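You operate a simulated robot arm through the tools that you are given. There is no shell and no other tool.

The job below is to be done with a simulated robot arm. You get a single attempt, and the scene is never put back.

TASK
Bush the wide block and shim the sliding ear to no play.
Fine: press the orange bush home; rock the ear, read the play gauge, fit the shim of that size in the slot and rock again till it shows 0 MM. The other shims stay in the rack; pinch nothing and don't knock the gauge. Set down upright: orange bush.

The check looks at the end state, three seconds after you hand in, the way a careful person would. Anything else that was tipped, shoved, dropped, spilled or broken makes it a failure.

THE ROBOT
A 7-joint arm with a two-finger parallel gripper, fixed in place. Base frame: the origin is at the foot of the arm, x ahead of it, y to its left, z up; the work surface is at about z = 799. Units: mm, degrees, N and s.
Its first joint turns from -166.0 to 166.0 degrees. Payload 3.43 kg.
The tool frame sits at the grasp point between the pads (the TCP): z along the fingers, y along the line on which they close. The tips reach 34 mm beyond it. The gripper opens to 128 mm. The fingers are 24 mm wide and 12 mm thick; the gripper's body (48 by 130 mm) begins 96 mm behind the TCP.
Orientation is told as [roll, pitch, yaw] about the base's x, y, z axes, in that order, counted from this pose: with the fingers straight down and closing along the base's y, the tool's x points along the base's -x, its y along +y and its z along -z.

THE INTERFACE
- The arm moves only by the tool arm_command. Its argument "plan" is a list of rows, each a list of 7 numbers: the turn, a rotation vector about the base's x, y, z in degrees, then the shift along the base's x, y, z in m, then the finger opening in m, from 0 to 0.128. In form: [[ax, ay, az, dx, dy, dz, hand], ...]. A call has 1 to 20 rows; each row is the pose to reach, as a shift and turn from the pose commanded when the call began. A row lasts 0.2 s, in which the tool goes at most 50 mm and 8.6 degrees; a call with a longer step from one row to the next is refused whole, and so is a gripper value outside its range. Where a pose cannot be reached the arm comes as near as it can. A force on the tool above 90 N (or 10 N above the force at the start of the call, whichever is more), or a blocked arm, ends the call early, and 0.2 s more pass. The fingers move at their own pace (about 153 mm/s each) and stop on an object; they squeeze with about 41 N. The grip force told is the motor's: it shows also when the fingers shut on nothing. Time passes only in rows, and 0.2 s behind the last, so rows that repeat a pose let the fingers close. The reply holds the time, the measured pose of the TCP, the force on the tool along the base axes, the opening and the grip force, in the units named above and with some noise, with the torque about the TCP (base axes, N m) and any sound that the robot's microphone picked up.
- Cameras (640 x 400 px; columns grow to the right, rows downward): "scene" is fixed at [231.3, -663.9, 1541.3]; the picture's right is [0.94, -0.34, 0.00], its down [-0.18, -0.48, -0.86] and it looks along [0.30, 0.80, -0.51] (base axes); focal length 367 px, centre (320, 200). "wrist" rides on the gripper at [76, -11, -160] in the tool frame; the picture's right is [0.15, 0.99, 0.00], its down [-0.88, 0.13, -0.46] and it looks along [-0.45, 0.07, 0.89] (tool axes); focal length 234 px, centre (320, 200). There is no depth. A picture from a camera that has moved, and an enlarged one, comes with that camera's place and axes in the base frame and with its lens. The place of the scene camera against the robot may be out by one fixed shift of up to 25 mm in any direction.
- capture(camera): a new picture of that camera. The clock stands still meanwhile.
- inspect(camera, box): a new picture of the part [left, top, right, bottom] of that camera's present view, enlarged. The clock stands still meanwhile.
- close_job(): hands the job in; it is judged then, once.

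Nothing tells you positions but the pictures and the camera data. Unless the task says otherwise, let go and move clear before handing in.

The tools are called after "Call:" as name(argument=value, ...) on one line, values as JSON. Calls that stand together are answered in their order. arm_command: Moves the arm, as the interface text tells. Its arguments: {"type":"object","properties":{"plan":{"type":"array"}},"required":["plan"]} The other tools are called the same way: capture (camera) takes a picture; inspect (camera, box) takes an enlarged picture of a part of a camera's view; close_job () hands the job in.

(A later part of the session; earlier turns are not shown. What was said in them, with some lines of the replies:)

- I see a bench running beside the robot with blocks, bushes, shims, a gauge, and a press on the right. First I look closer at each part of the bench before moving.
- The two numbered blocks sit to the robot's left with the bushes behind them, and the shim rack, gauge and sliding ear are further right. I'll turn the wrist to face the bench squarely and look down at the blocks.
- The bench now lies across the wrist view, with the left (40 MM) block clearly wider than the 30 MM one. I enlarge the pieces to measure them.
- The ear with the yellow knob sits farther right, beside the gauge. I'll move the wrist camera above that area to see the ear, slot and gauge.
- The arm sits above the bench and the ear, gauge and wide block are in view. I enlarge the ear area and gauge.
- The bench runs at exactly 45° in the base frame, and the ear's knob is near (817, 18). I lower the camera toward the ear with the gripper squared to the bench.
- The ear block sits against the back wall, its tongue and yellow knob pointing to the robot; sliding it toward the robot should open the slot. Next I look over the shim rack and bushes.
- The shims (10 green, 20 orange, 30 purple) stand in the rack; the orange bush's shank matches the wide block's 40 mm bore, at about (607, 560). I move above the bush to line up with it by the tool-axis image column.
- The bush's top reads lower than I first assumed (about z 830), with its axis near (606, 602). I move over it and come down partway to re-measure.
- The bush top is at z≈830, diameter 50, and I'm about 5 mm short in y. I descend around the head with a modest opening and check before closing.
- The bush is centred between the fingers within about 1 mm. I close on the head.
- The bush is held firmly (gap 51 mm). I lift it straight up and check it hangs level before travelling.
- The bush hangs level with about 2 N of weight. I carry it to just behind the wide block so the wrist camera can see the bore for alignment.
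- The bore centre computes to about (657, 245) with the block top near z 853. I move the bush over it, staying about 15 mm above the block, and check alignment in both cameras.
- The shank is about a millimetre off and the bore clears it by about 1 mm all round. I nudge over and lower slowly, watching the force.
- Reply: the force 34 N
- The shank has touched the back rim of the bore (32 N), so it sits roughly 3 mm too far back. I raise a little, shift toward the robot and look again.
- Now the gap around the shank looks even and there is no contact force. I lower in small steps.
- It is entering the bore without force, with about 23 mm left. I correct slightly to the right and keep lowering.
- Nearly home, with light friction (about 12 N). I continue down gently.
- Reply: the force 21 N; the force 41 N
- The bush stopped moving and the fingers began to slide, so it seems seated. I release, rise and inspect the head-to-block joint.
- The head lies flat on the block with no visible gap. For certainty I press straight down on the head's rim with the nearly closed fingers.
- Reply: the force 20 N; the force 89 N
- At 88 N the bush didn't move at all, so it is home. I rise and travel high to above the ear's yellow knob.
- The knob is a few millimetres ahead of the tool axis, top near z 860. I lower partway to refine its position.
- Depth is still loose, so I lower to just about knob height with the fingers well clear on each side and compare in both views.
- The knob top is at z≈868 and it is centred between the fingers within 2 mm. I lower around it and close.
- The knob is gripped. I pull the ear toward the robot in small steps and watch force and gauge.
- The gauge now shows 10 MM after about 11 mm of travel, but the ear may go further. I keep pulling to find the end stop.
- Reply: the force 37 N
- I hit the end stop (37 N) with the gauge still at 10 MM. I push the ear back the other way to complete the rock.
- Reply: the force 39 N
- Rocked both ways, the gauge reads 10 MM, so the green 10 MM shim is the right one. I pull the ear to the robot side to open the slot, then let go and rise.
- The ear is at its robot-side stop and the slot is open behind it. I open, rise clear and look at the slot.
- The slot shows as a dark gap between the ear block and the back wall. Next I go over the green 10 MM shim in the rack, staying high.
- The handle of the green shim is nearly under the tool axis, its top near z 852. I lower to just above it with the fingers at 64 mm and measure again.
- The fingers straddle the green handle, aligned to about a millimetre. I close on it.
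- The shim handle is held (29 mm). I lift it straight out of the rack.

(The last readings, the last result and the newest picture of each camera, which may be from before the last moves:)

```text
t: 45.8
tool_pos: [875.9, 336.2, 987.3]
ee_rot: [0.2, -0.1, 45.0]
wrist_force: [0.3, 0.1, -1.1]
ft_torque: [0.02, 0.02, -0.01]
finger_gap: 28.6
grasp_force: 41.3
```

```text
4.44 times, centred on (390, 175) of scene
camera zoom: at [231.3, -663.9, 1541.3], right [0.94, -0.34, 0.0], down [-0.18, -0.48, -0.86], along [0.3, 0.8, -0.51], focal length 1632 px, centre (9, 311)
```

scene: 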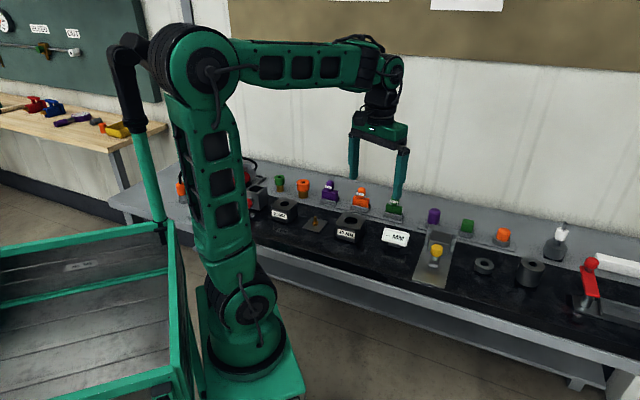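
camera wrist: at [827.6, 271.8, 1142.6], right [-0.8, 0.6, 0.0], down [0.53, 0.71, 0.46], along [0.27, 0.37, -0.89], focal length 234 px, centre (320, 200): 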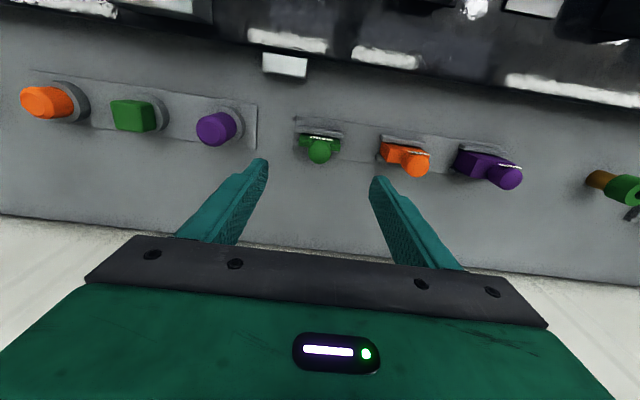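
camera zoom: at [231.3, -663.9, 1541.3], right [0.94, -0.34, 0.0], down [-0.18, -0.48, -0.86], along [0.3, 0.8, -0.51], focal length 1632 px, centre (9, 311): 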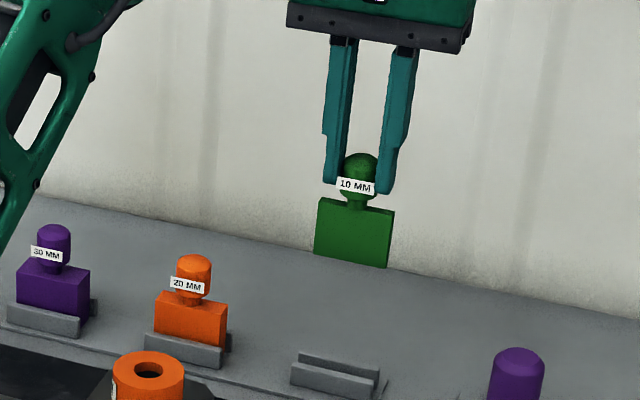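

The shim hangs straight, and the slot centre computes to about (901, 95). I carry the shim there at height, stopping well above the wall.

Call:
arm_command(plan=[[0, 0, 0, 0.004, -0.041, 0, 0.018], [0, 0, 0, 0.008, -0.082, 0, 0.018], [0, 0, 0, 0.012, -0.123, 0, 0.018], [0, 0, 0, 0.016, -0.164, 0, 0.018], [0, 0, 0, 0.02, -0.205, 0, 0.018], [0, 0, 0, 0.022, -0.243, 0, 0.018], [0, 0, 0, 0.022, -0.243, -0.012, 0.018], [0, 0, 0, 0.022, -0.243, -0.012, 0.018]])

Call:
capture(camera="wrist")

Call:
inspect(camera="wrist", box=[240, 100, 400, 200])

Call:
inspect(camera="scene", box=[400, 170, 480, 250])

```text
t: 47.6
tool_pos: [896.1, 92.6, 974.0]
ee_rot: [0.2, 0.0, 45.0]
wrist_force: [-0.5, -0.5, -1.5]
ft_torque: [-0.02, -0.01, 0.01]
finger_gap: 28.6
grasp_force: 41.3
```

```text
taken
camera wrist: at [849.8, 30.8, 1133.3], right [-0.8, 0.6, 0.0], down [0.53, 0.71, 0.46], along [0.27, 0.37, -0.89], focal length 234 px, centre (320, 200)
```

wrist: 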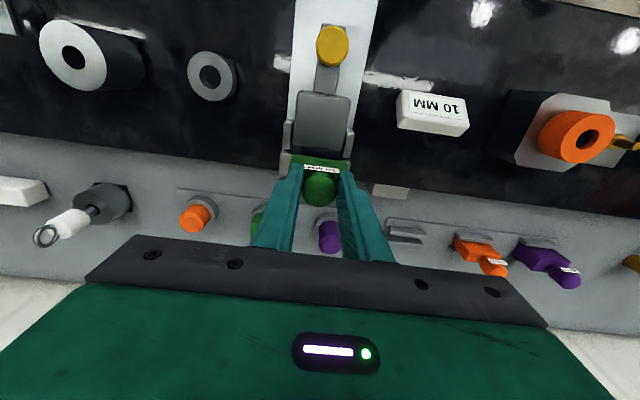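

```text
4.00 times, centred on (320, 150) of wrist
camera zoom: at [849.8, 30.8, 1133.3], right [-0.8, 0.6, 0.0], down [0.53, 0.71, 0.46], along [0.27, 0.37, -0.89], focal length 937 px, centre (320, 400)
```

zoom: 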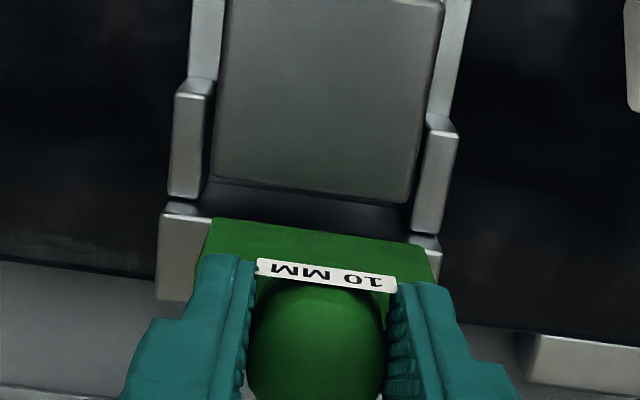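

```text
5.00 times, centred on (440, 210) of scene
camera zoom: at [231.3, -663.9, 1541.3], right [0.94, -0.34, 0.0], down [-0.18, -0.48, -0.86], along [0.3, 0.8, -0.51], focal length 1836 px, centre (-280, 150)
```

zoom: 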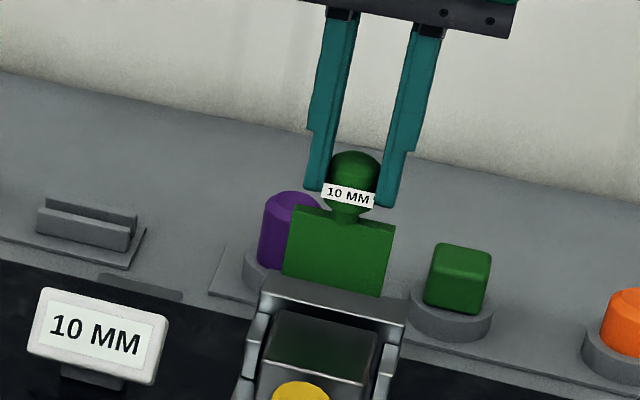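

I see the slot as a dark band just ahead of the shim's lower edge. I zoom in to measure block edge, wall edge and shim edge precisely.

Call:
inspect(camera="wrist", box=[275, 135, 355, 175])

Call:
inspect(camera="scene", box=[425, 205, 485, 245])

```text
8.00 times, centred on (315, 155) of wrist
camera zoom: at [849.8, 30.8, 1133.3], right [-0.8, 0.6, 0.0], down [0.53, 0.71, 0.46], along [0.27, 0.37, -0.89], focal length 1873 px, centre (360, 560)
```

zoom: 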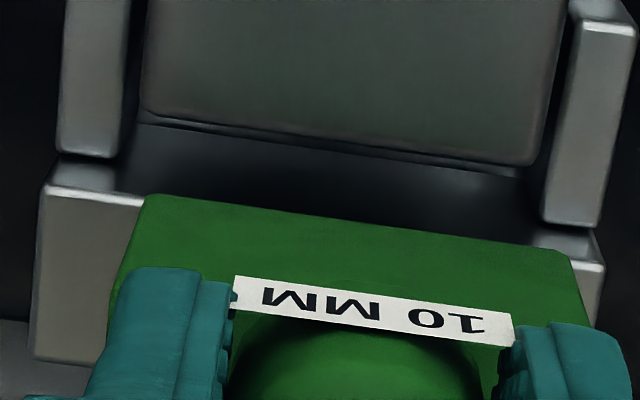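

```text
10.00 times, centred on (455, 225) of scene
camera zoom: at [231.3, -663.9, 1541.3], right [0.94, -0.34, 0.0], down [-0.18, -0.48, -0.86], along [0.3, 0.8, -0.51], focal length 3672 px, centre (-1030, -50)
```

zoom: 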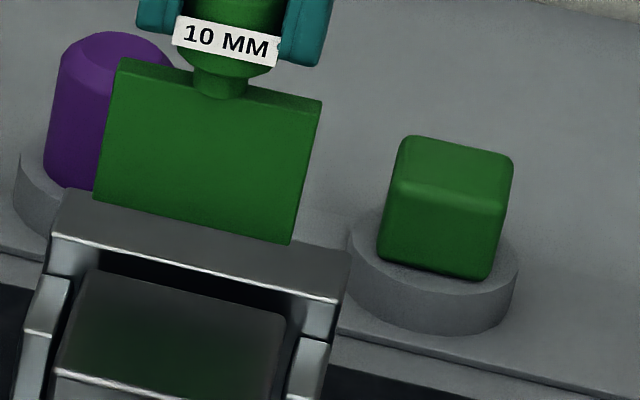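

The slot runs n≈695–708 in bench terms; the shim needs about 2.5 mm toward the robot and 4 mm to the right. I shift and lower to just above the wall top.

Call:
arm_command(plan=[[0, 0, 0, 0.0011, -0.0046, 0, 0.018], [0, 0, 0, 0.0011, -0.0046, -0.008, 0.018], [0, 0, 0, 0.0011, -0.0046, -0.016, 0.018], [0, 0, 0, 0.0011, -0.0046, -0.018, 0.018]])

Call:
inspect(camera="wrist", box=[275, 135, 355, 175])

Call:
inspect(camera="scene", box=[420, 205, 480, 245])

```text
t: 48.6
tool_pos: [896.3, 88.4, 956.2]
ee_rot: [0.3, 0.1, 45.0]
wrist_force: [-0.2, 0.4, -1.8]
ft_torque: [-0.01, 0.0, -0.02]
finger_gap: 28.9
grasp_force: 41.5
```

```text
8.00 times, centred on (315, 155) of wrist
camera zoom: at [850.2, 25.9, 1115.9], right [-0.8, 0.6, 0.0], down [0.53, 0.71, 0.46], along [0.27, 0.37, -0.89], focal length 1873 px, centre (360, 560)
```

zoom: 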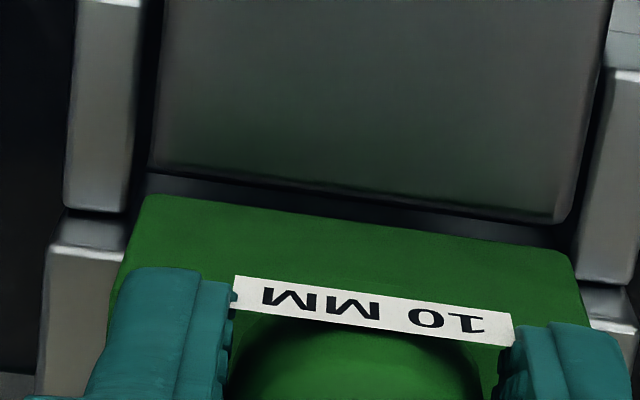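

```text
10.00 times, centred on (450, 225) of scene
camera zoom: at [231.3, -663.9, 1541.3], right [0.94, -0.34, 0.0], down [-0.18, -0.48, -0.86], along [0.3, 0.8, -0.51], focal length 3672 px, centre (-980, -50)
```

zoom: 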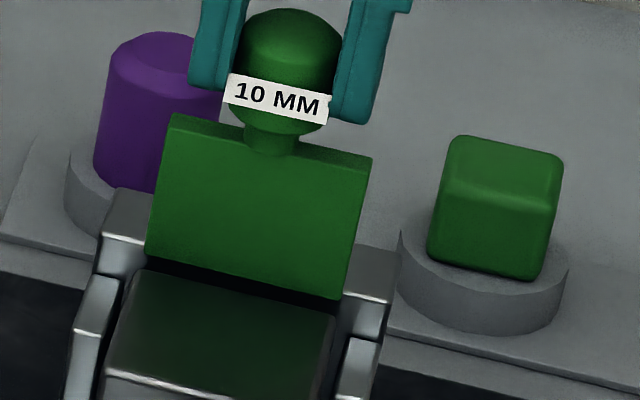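

The shim sits just ahead of centre in the slot; I shift 1.4 mm back and 1 mm right, then lower into the mouth of the slot.

Call:
arm_command(plan=[[0, 0, 0, 0.0017, 0.0003, 0, 0.018], [0, 0, 0, 0.0017, 0.0003, -0.004, 0.018], [0, 0, 0, 0.0017, 0.0003, -0.008, 0.018], [0, 0, 0, 0.0017, 0.0003, -0.012, 0.018], [0, 0, 0, 0.0017, 0.0003, -0.012, 0.018]])

Call:
inspect(camera="wrist", box=[275, 135, 355, 175])

Call:
inspect(camera="scene", box=[420, 205, 480, 245])

```text
t: 49.8
tool_pos: [897.6, 88.1, 945.3]
ee_rot: [0.2, 0.0, 45.1]
wrist_force: [-0.7, 0.2, -2.5]
ft_torque: [0.02, 0.01, -0.02]
finger_gap: 29.0
grasp_force: 41.1
```

```text
8.00 times, centred on (315, 155) of wrist
camera zoom: at [851.9, 25.6, 1104.5], right [-0.8, 0.6, 0.0], down [0.53, 0.71, 0.46], along [0.27, 0.37, -0.89], focal length 1873 px, centre (360, 560)
```

zoom: 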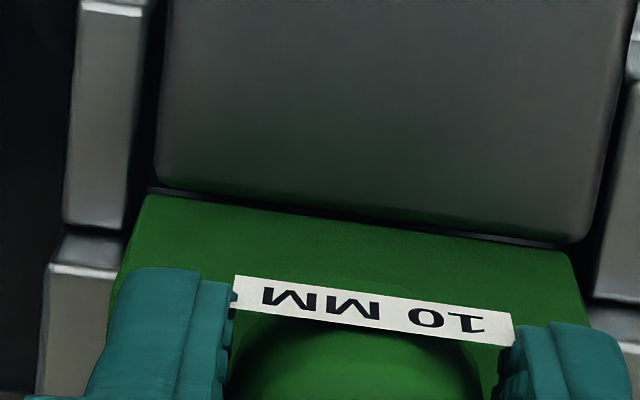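

```text
10.00 times, centred on (450, 225) of scene
camera zoom: at [231.3, -663.9, 1541.3], right [0.94, -0.34, 0.0], down [-0.18, -0.48, -0.86], along [0.3, 0.8, -0.51], focal length 3672 px, centre (-980, -50)
```

zoom: 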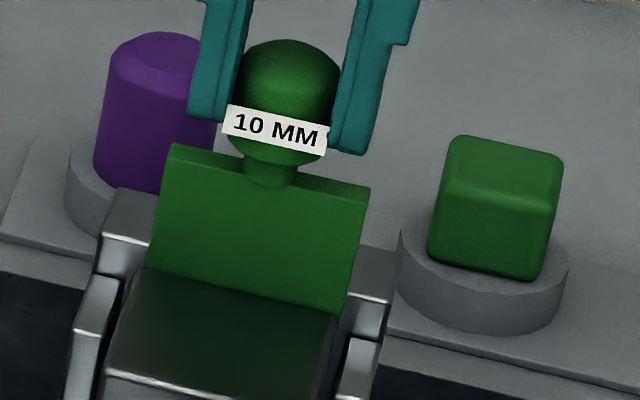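

The shim is at the slot mouth with about 1–1.7 mm clear on each face and no contact. I lower it into the slot.

Call:
arm_command(plan=[[0, 0, 0, 0, 0, -0.003, 0.018], [0, 0, 0, 0, 0, -0.006, 0.018], [0, 0, 0, 0, 0, -0.009, 0.018], [0, 0, 0, 0, 0, -0.012, 0.018]])

Call:
inspect(camera="wrist", box=[275, 135, 355, 175])

Call:
inspect(camera="scene", box=[420, 205, 480, 245])

```text
t: 50.8
tool_pos: [897.0, 90.4, 931.7]
ee_rot: [0.2, 0.0, 44.9]
wrist_force: [0.1, -0.7, -1.1]
ft_torque: [-0.04, -0.01, 0.0]
finger_gap: 29.0
grasp_force: 41.4
```

```text
8.00 times, centred on (315, 155) of wrist
camera zoom: at [851.3, 26.8, 1091.9], right [-0.8, 0.6, 0.0], down [0.53, 0.71, 0.46], along [0.27, 0.37, -0.89], focal length 1873 px, centre (360, 560)
```

zoom: 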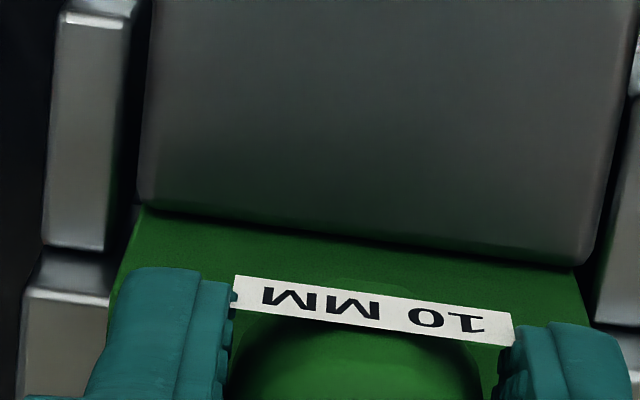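

```text
10.00 times, centred on (450, 225) of scene
camera zoom: at [231.3, -663.9, 1541.3], right [0.94, -0.34, 0.0], down [-0.18, -0.48, -0.86], along [0.3, 0.8, -0.51], focal length 3672 px, centre (-980, -50)
```

zoom: 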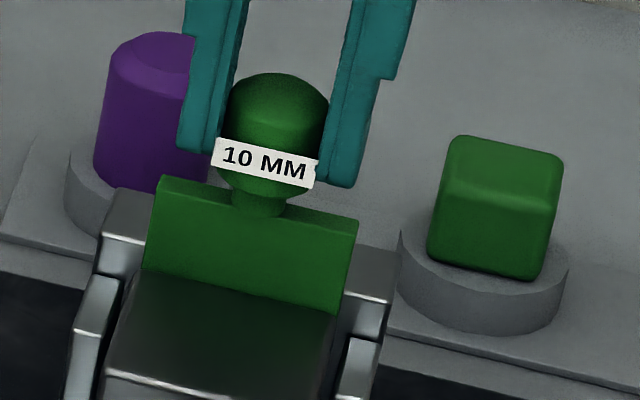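

Call:
arm_command(plan=[[0, 0, 0, 0.0004, -0.0004, -0.003, 0.018], [0, 0, 0, 0.0004, -0.0004, -0.006, 0.018], [0, 0, 0, 0.0004, -0.0004, -0.009, 0.018], [0, 0, 0, 0.0004, -0.0004, -0.012, 0.018], [0, 0, 0, 0.0004, -0.0004, -0.015, 0.018]])

Call:
inspect(camera="scene", box=[420, 205, 480, 245])

```text
t: 52.0
tool_pos: [899.0, 89.9, 917.7]
ee_rot: [0.1, 0.0, 44.8]
wrist_force: [-0.3, 0.5, -2.0]
ft_torque: [-0.01, 0.01, 0.04]
finger_gap: 28.8
grasp_force: 41.5
```

```text
10.00 times, centred on (450, 225) of scene
camera zoom: at [231.3, -663.9, 1541.3], right [0.94, -0.34, 0.0], down [-0.18, -0.48, -0.86], along [0.3, 0.8, -0.51], focal length 3672 px, centre (-980, -50)
```

zoom: 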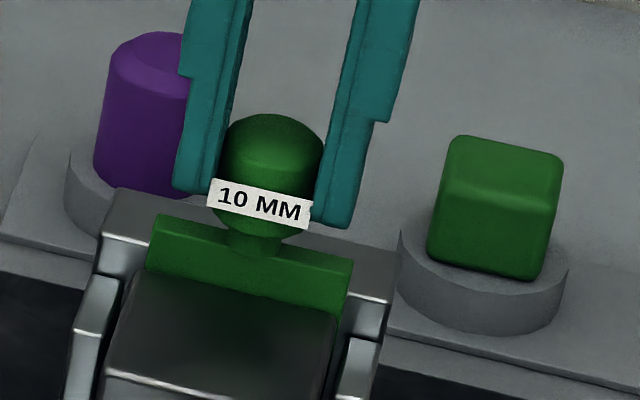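

Call:
arm_command(plan=[[0, 0, 0, 0, 0, -0.003, 0.018], [0, 0, 0, 0, 0, -0.006, 0.018], [0, 0, 0, 0, 0, -0.009, 0.018], [0, 0, 0, 0, 0, -0.012, 0.018]])

Call:
inspect(camera="scene", box=[420, 205, 480, 245])

Call:
inspect(camera="wrist", box=[260, 120, 380, 195])

```text
t: 53.0
tool_pos: [898.0, 90.0, 909.6]
ee_rot: [0.1, 0.1, 44.9]
wrist_force: [-8.3, -1.6, 26.5]
ft_torque: [-0.62, 0.3, -0.16]
finger_gap: 28.9
grasp_force: 40.9
```

```text
10.00 times, centred on (450, 225) of scene
camera zoom: at [231.3, -663.9, 1541.3], right [0.94, -0.34, 0.0], down [-0.18, -0.48, -0.86], along [0.3, 0.8, -0.51], focal length 3672 px, centre (-980, -50)
```

zoom: 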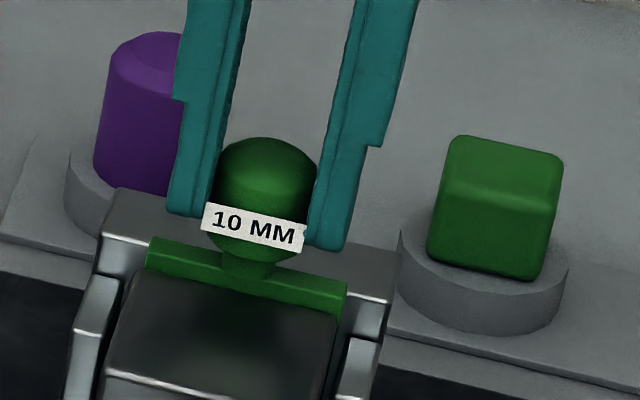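

```text
5.33 times, centred on (320, 158) of wrist
camera zoom: at [850.9, 26.0, 1068.5], right [-0.8, 0.6, 0.0], down [0.53, 0.71, 0.46], along [0.27, 0.37, -0.89], focal length 1249 px, centre (320, 427)
```

zoom: 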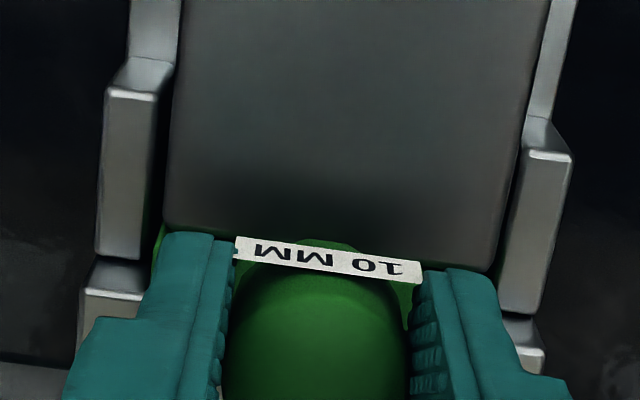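

The shim met resistance at about z 814 at its foot, which may be the slot floor. I ease off sideways slightly and press a touch more to see whether it moves.

Call:
arm_command(plan=[[0, 0, 0, -0.0008, -0.0002, 0.002, 0.018], [0, 0, 0, -0.0008, -0.0002, 0.0, 0.018], [0, 0, 0, -0.0008, -0.0002, -0.001, 0.018], [0, 0, 0, -0.0008, -0.0002, -0.0015, 0.018]])

Call:
inspect(camera="scene", box=[430, 215, 470, 240])

```text
t: 54.0
tool_pos: [896.6, 88.8, 906.4]
ee_rot: [0.0, -0.3, 45.0]
wrist_force: [3.8, 0.6, 39.1]
ft_torque: [-0.04, -0.79, -0.03]
finger_gap: 29.0
grasp_force: 40.9
```

```text
16.00 times, centred on (450, 228) of scene
camera zoom: at [231.3, -663.9, 1541.3], right [0.94, -0.34, 0.0], down [-0.18, -0.48, -0.86], along [0.3, 0.8, -0.51], focal length 5875 px, centre (-1760, -240)
```

zoom: 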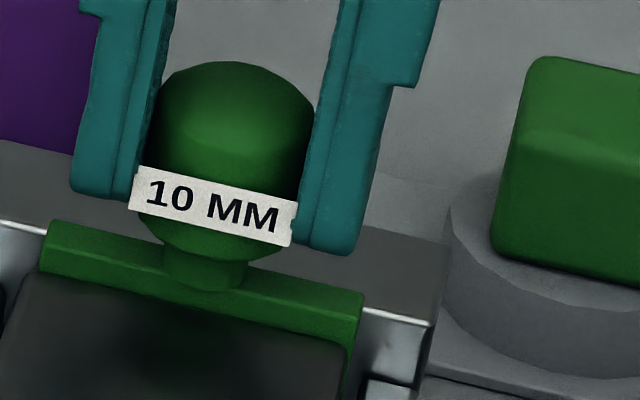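

It sank about 2 mm more. I press a little further to see if it bottoms out.

Call:
arm_command(plan=[[0, 0, 0, 0, 0, -0.001, 0.018], [0, 0, 0, 0, 0, -0.002, 0.018], [0, 0, 0, 0, 0, -0.002, 0.018]])

Call:
inspect(camera="scene", box=[430, 215, 470, 240])

```text
t: 54.8
tool_pos: [896.0, 88.3, 903.7]
ee_rot: [0.1, -0.2, 45.0]
wrist_force: [4.3, 2.3, 40.8]
ft_torque: [-0.11, -0.77, 0.02]
finger_gap: 28.9
grasp_force: 41.4
```

```text
16.00 times, centred on (450, 228) of scene
camera zoom: at [231.3, -663.9, 1541.3], right [0.94, -0.34, 0.0], down [-0.18, -0.48, -0.86], along [0.3, 0.8, -0.51], focal length 5875 px, centre (-1760, -240)
```

zoom: 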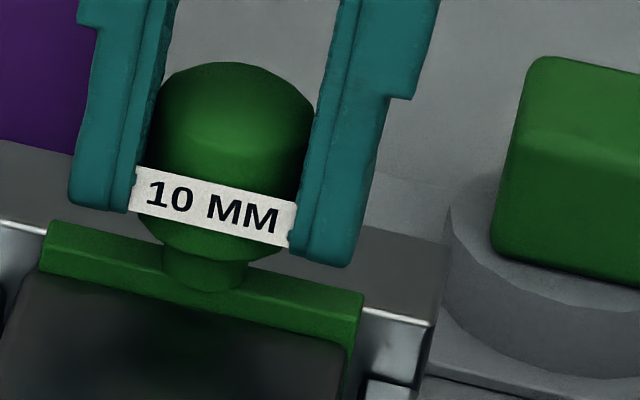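

The shim no longer moves while the fingers slip, so it's on the slot floor. I release it and rise straight up.

Call:
arm_command(plan=[[0, 0, 0, 0, 0, 0.002, 0.018], [0, 0, 0, 0, 0, 0.002, 0.035], [0, 0, 0, 0, 0, 0.002, 0.055], [0, 0, 0, 0, 0, 0.02, 0.055], [0, 0, 0, 0, 0, 0.06, 0.055], [0, 0, 0, 0, 0, 0.1, 0.07], [0, 0, 0, 0, 0, 0.1, 0.07]])

Call:
inspect(camera="scene", box=[380, 200, 480, 270])

Call:
inspect(camera="wrist", box=[250, 60, 390, 200])

```text
t: 56.4
tool_pos: [898.0, 89.2, 1001.6]
ee_rot: [0.1, 0.0, 45.0]
wrist_force: [-1.5, 0.4, -0.4]
ft_torque: [0.02, 0.0, 0.02]
finger_gap: 69.9
grasp_force: 0.1
```

```text
5.71 times, centred on (430, 235) of scene
camera zoom: at [231.3, -663.9, 1541.3], right [0.94, -0.34, 0.0], down [-0.18, -0.48, -0.86], along [0.3, 0.8, -0.51], focal length 2098 px, centre (-309, 0)
```

zoom: 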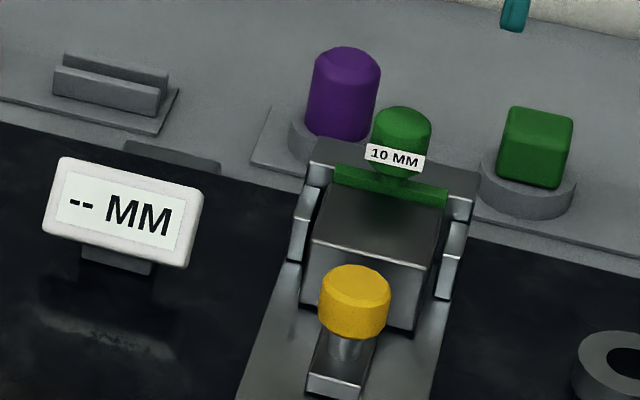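

```text
2.86 times, centred on (320, 130) of wrist
camera zoom: at [852.2, 26.8, 1161.4], right [-0.8, 0.6, 0.0], down [0.53, 0.71, 0.46], along [0.27, 0.37, -0.89], focal length 669 px, centre (320, 400)
```

zoom: 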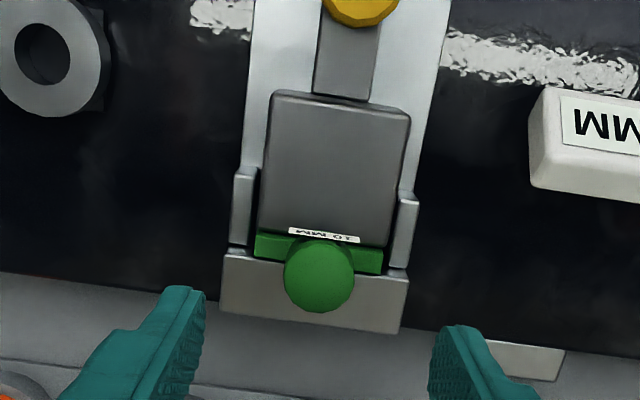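

The shim is seated and the gauge has reset to "--". I go back above the yellow knob to rock the ear again.

Call:
arm_command(plan=[[0, 0, 0, -0.026, -0.025, 0, 0.07], [0, 0, 0, -0.052, -0.05, 0, 0.07], [0, 0, 0, -0.078, -0.076, 0, 0.07], [0, 0, 0, -0.078, -0.076, -0.04, 0.07], [0, 0, 0, -0.078, -0.076, -0.08, 0.07], [0, 0, 0, -0.078, -0.076, -0.098, 0.07], [0, 0, 0, -0.078, -0.076, -0.098, 0.07]])

Call:
inspect(camera="wrist", box=[240, 120, 400, 220])

Call:
inspect(camera="scene", box=[380, 200, 480, 270])

```text
t: 58.0
tool_pos: [818.9, 12.7, 903.0]
ee_rot: [0.2, 0.0, 45.1]
wrist_force: [0.1, 0.2, 0.4]
ft_torque: [0.01, -0.03, 0.02]
finger_gap: 70.0
grasp_force: 0.1
```

```text
4.00 times, centred on (320, 170) of wrist
camera zoom: at [772.2, -50.4, 1062.9], right [-0.8, 0.6, 0.0], down [0.53, 0.71, 0.46], along [0.27, 0.37, -0.89], focal length 937 px, centre (320, 320)
```

zoom: 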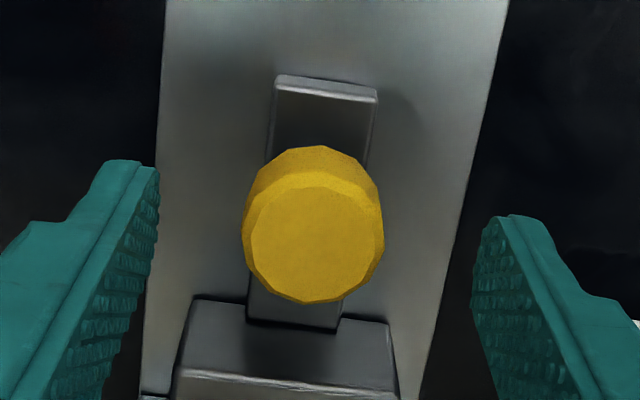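

```text
5.71 times, centred on (430, 235) of scene
camera zoom: at [231.3, -663.9, 1541.3], right [0.94, -0.34, 0.0], down [-0.18, -0.48, -0.86], along [0.3, 0.8, -0.51], focal length 2098 px, centre (-309, 0)
```

zoom: 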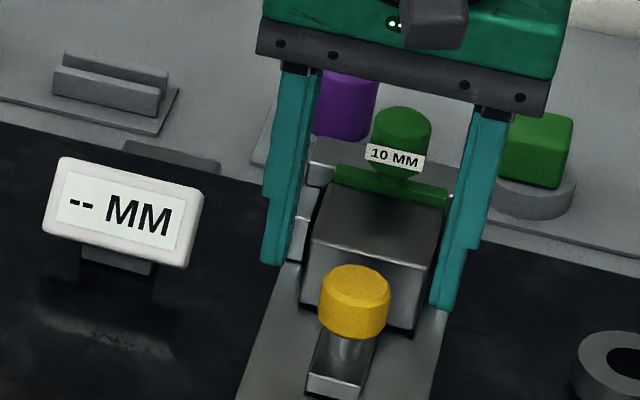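

The knob sits between the fingers just as before. I lower, grip it, and push then pull the ear.

Call:
arm_command(plan=[[0, 0, 0, 0, 0, -0.01, 0.07], [0, 0, 0, 0, 0, -0.018, 0.07], [0, 0, 0, 0, 0, -0.018, 0.05], [0, 0, 0, 0, 0, -0.018, 0.03], [0, 0, 0, 0, 0, -0.018, 0.022], [0, 0, 0, 0, 0, -0.018, 0.022], [0, 0, 0, 0.002, 0.002, -0.018, 0.022], [0, 0, 0, 0.004, 0.004, -0.018, 0.022]])

Call:
inspect(camera="scene", box=[380, 200, 480, 270])

```text
t: 59.8
tool_pos: [821.1, 12.8, 886.8]
ee_rot: [0.4, 0.4, 44.8]
wrist_force: [-25.6, -12.6, 5.1]
ft_torque: [-0.27, 0.55, 0.25]
finger_gap: 33.6
grasp_force: 45.3
```

```text
5.71 times, centred on (430, 235) of scene
camera zoom: at [231.3, -663.9, 1541.3], right [0.94, -0.34, 0.0], down [-0.18, -0.48, -0.86], along [0.3, 0.8, -0.51], focal length 2098 px, centre (-309, 0)
```

zoom: 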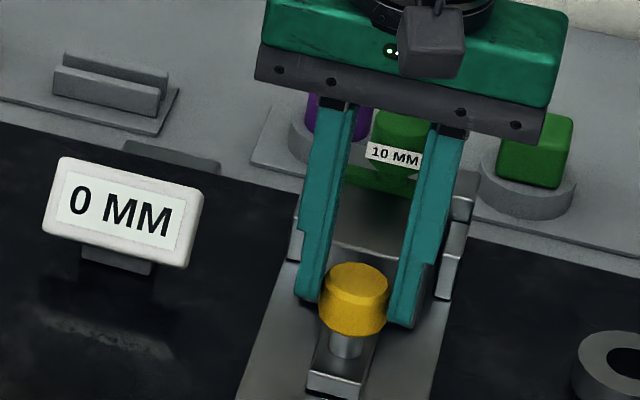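

The gauge shows 0 MM when pushed. I pull the other way to complete the rock.

Call:
arm_command(plan=[[0, 0, 0, -0.002, -0.002, 0, 0.022], [0, 0, 0, -0.004, -0.004, 0, 0.022], [0, 0, 0, -0.0055, -0.0055, 0, 0.022], [0, 0, 0, -0.0055, -0.0055, 0, 0.022]])

Call:
inspect(camera="scene", box=[380, 200, 480, 270])

```text
t: 60.8
tool_pos: [818.4, 12.6, 887.3]
ee_rot: [0.2, -0.2, 45.1]
wrist_force: [4.7, 5.1, 0.7]
ft_torque: [1.01, -1.13, 0.1]
finger_gap: 33.5
grasp_force: 45.3
```

```text
5.71 times, centred on (430, 235) of scene
camera zoom: at [231.3, -663.9, 1541.3], right [0.94, -0.34, 0.0], down [-0.18, -0.48, -0.86], along [0.3, 0.8, -0.51], focal length 2098 px, centre (-309, 0)
```

zoom: 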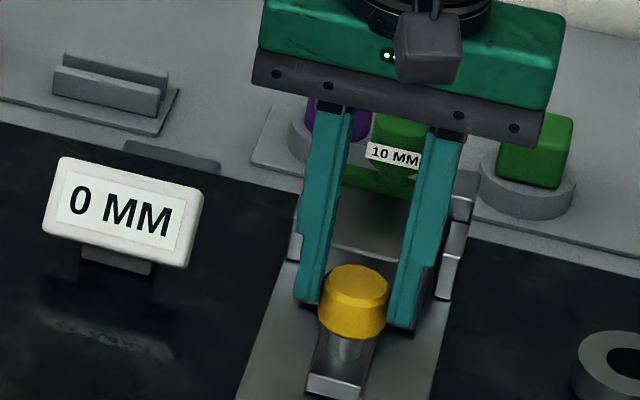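

Call:
arm_command(plan=[[0, 0, 0, -0.001, -0.001, 0, 0.022], [0, 0, 0, -0.002, -0.002, 0, 0.022], [0, 0, 0, -0.002, -0.002, 0, 0.022], [0, 0, 0, -0.0005, -0.0005, 0, 0.022], [0, 0, 0, 0.0005, 0.0005, 0, 0.022]])

Call:
inspect(camera="scene", box=[380, 200, 480, 270])

```text
t: 62.0
tool_pos: [818.0, 10.6, 887.2]
ee_rot: [0.2, 0.0, 44.9]
wrist_force: [12.5, 12.5, 17.6]
ft_torque: [0.89, -1.03, 0.08]
finger_gap: 33.6
grasp_force: 45.3
```

```text
5.71 times, centred on (430, 235) of scene
camera zoom: at [231.3, -663.9, 1541.3], right [0.94, -0.34, 0.0], down [-0.18, -0.48, -0.86], along [0.3, 0.8, -0.51], focal length 2098 px, centre (-309, 0)
```

zoom: 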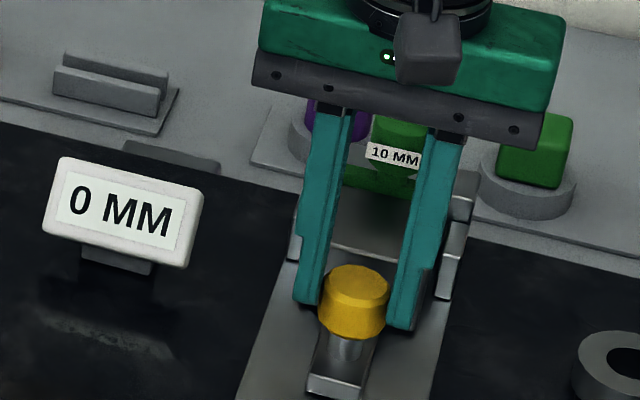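

The gauge holds 0 MM both ways. I relax the pull, open the fingers and rise clear.

Call:
arm_command(plan=[[0, 0, 0, 0.001, 0.001, 0, 0.022], [0, 0, 0, 0.001, 0.001, 0, 0.045], [0, 0, 0, 0.001, 0.001, 0, 0.07], [0, 0, 0, 0.001, 0.001, 0.02, 0.07], [0, 0, 0, 0.001, 0.001, 0.06, 0.07], [0, 0, 0, 0.001, 0.001, 0.1, 0.07], [0, 0, 0, 0.001, 0.001, 0.14, 0.07], [0, 0, 0, 0.001, 0.001, 0.18, 0.07], [0, 0, 0, -0.03, -0.01, 0.2, 0.07], [0, 0, 0, -0.07, -0.03, 0.2, 0.07], [0, 0, 0, -0.11, -0.05, 0.2, 0.07], [0, 0, 0, -0.11, -0.05, 0.2, 0.07]])

Call:
capture(camera="scene")

Call:
inspect(camera="scene", box=[250, 170, 490, 290])

Call:
inspect(camera="scene", box=[420, 210, 480, 270])

Call:
capture(camera="wrist")

```text
t: 64.6
tool_pos: [707.9, -37.2, 1088.4]
ee_rot: [0.2, 0.0, 44.9]
wrist_force: [0.1, 0.0, -0.6]
ft_torque: [0.03, 0.01, 0.0]
finger_gap: 69.9
grasp_force: 0.0
```

```text
taken
```

scene: 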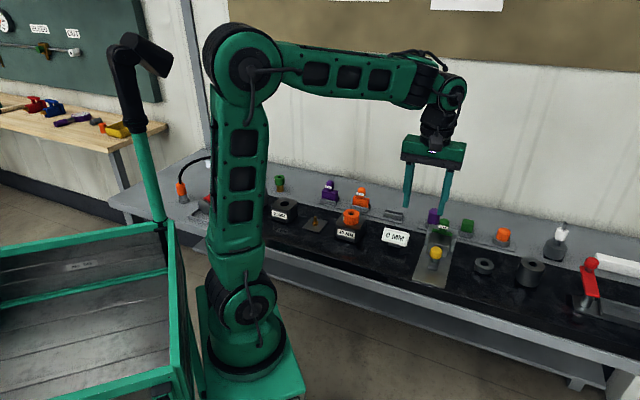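

```text
2.67 times, centred on (370, 230) of scene
camera zoom: at [231.3, -663.9, 1541.3], right [0.94, -0.34, 0.0], down [-0.18, -0.48, -0.86], along [0.3, 0.8, -0.51], focal length 979 px, centre (187, 120)
```

zoom: 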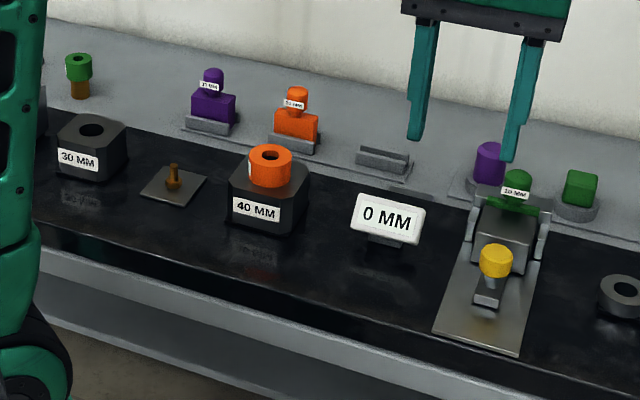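

```text
6.67 times, centred on (450, 240) of scene
camera zoom: at [231.3, -663.9, 1541.3], right [0.94, -0.34, 0.0], down [-0.18, -0.48, -0.86], along [0.3, 0.8, -0.51], focal length 2448 px, centre (-547, -67)
```

zoom: 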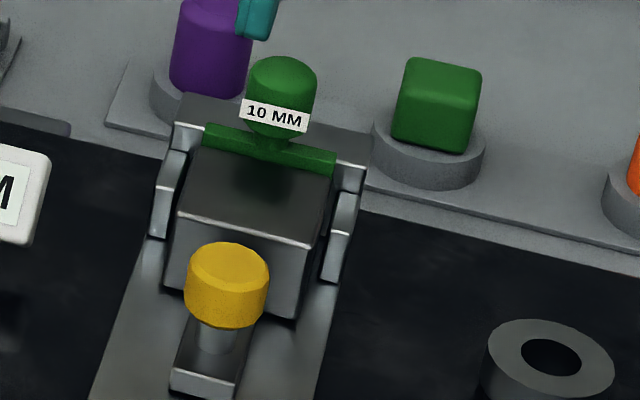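

```text
taken
camera wrist: at [662.2, -99.5, 1247.1], right [-0.8, 0.6, 0.0], down [0.53, 0.71, 0.46], along [0.27, 0.37, -0.89], focal length 234 px, centre (320, 200)
```

wrist: 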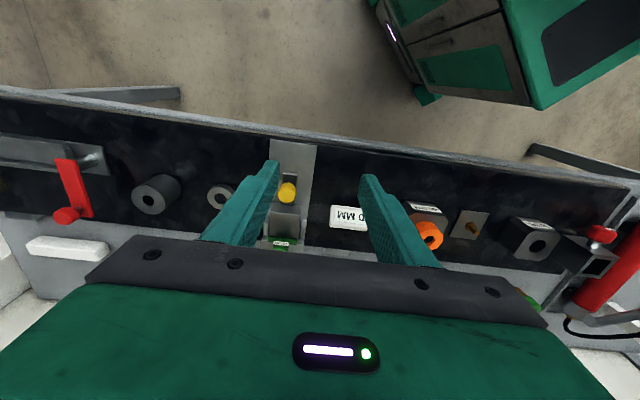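

The gauge shows 0 MM and the other shims are untouched in the rack. I take one last close look at the bush and gauge before handing in.

Call:
inspect(camera="scene", box=[325, 200, 425, 260])

Call:
inspect(camera="scene", box=[260, 170, 420, 250])

```text
6.40 times, centred on (375, 230) of scene
camera zoom: at [231.3, -663.9, 1541.3], right [0.94, -0.34, 0.0], down [-0.18, -0.48, -0.86], along [0.3, 0.8, -0.51], focal length 2350 px, centre (-32, 8)
```

zoom: 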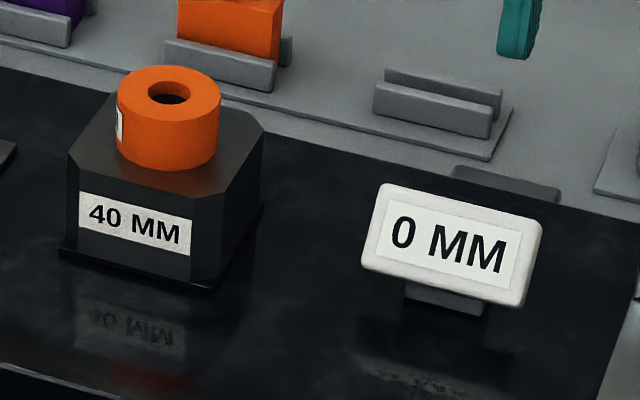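

```text
4.00 times, centred on (340, 210) of scene
camera zoom: at [231.3, -663.9, 1541.3], right [0.94, -0.34, 0.0], down [-0.18, -0.48, -0.86], along [0.3, 0.8, -0.51], focal length 1469 px, centre (240, 160)
```

zoom: 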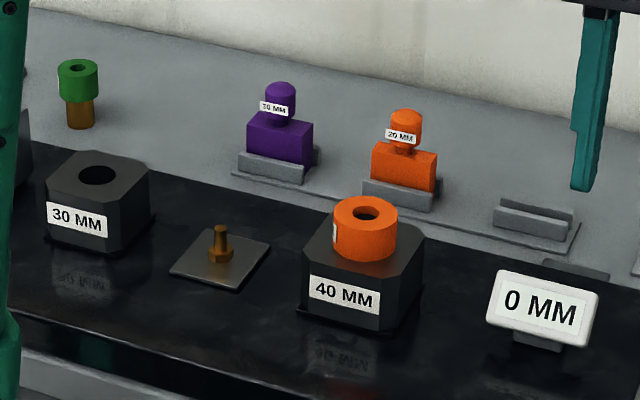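

The orange bush sits upright and flush in the wide 40 MM block. The green 10 MM shim is in the slot, the gauge reads 0 MM, and nothing else has moved. The gripper is empty and clear, so I hand in.

Call:
close_job()

```text
The job is handed in.
```

The wide block is bushed and the sliding ear is shimmed to no play. The job is handed in, but I haven't seen the check's result.

- **Bush:** the orange bush is upright in the 40 MM block, with its head flush on top. I pressed down with 88 N and it didn't move, so I take it as fully home.
- **Ear:** rocking it the first time, the gauge read 10 MM. I fitted the green 10 MM shim down to the floor of the slot. Rocking it again both ways, the gauge showed 0 MM each time and still shows it.
- **Everything else:** the 20 MM and 30 MM shims are still in the rack. The gauge and the other parts look undisturbed in the final pictures. The gripper is open, empty and clear of the bench.

I took "the wide block" to mean the one labelled 40 MM: it is visibly the wider of the two, and its bore fits the orange bush.
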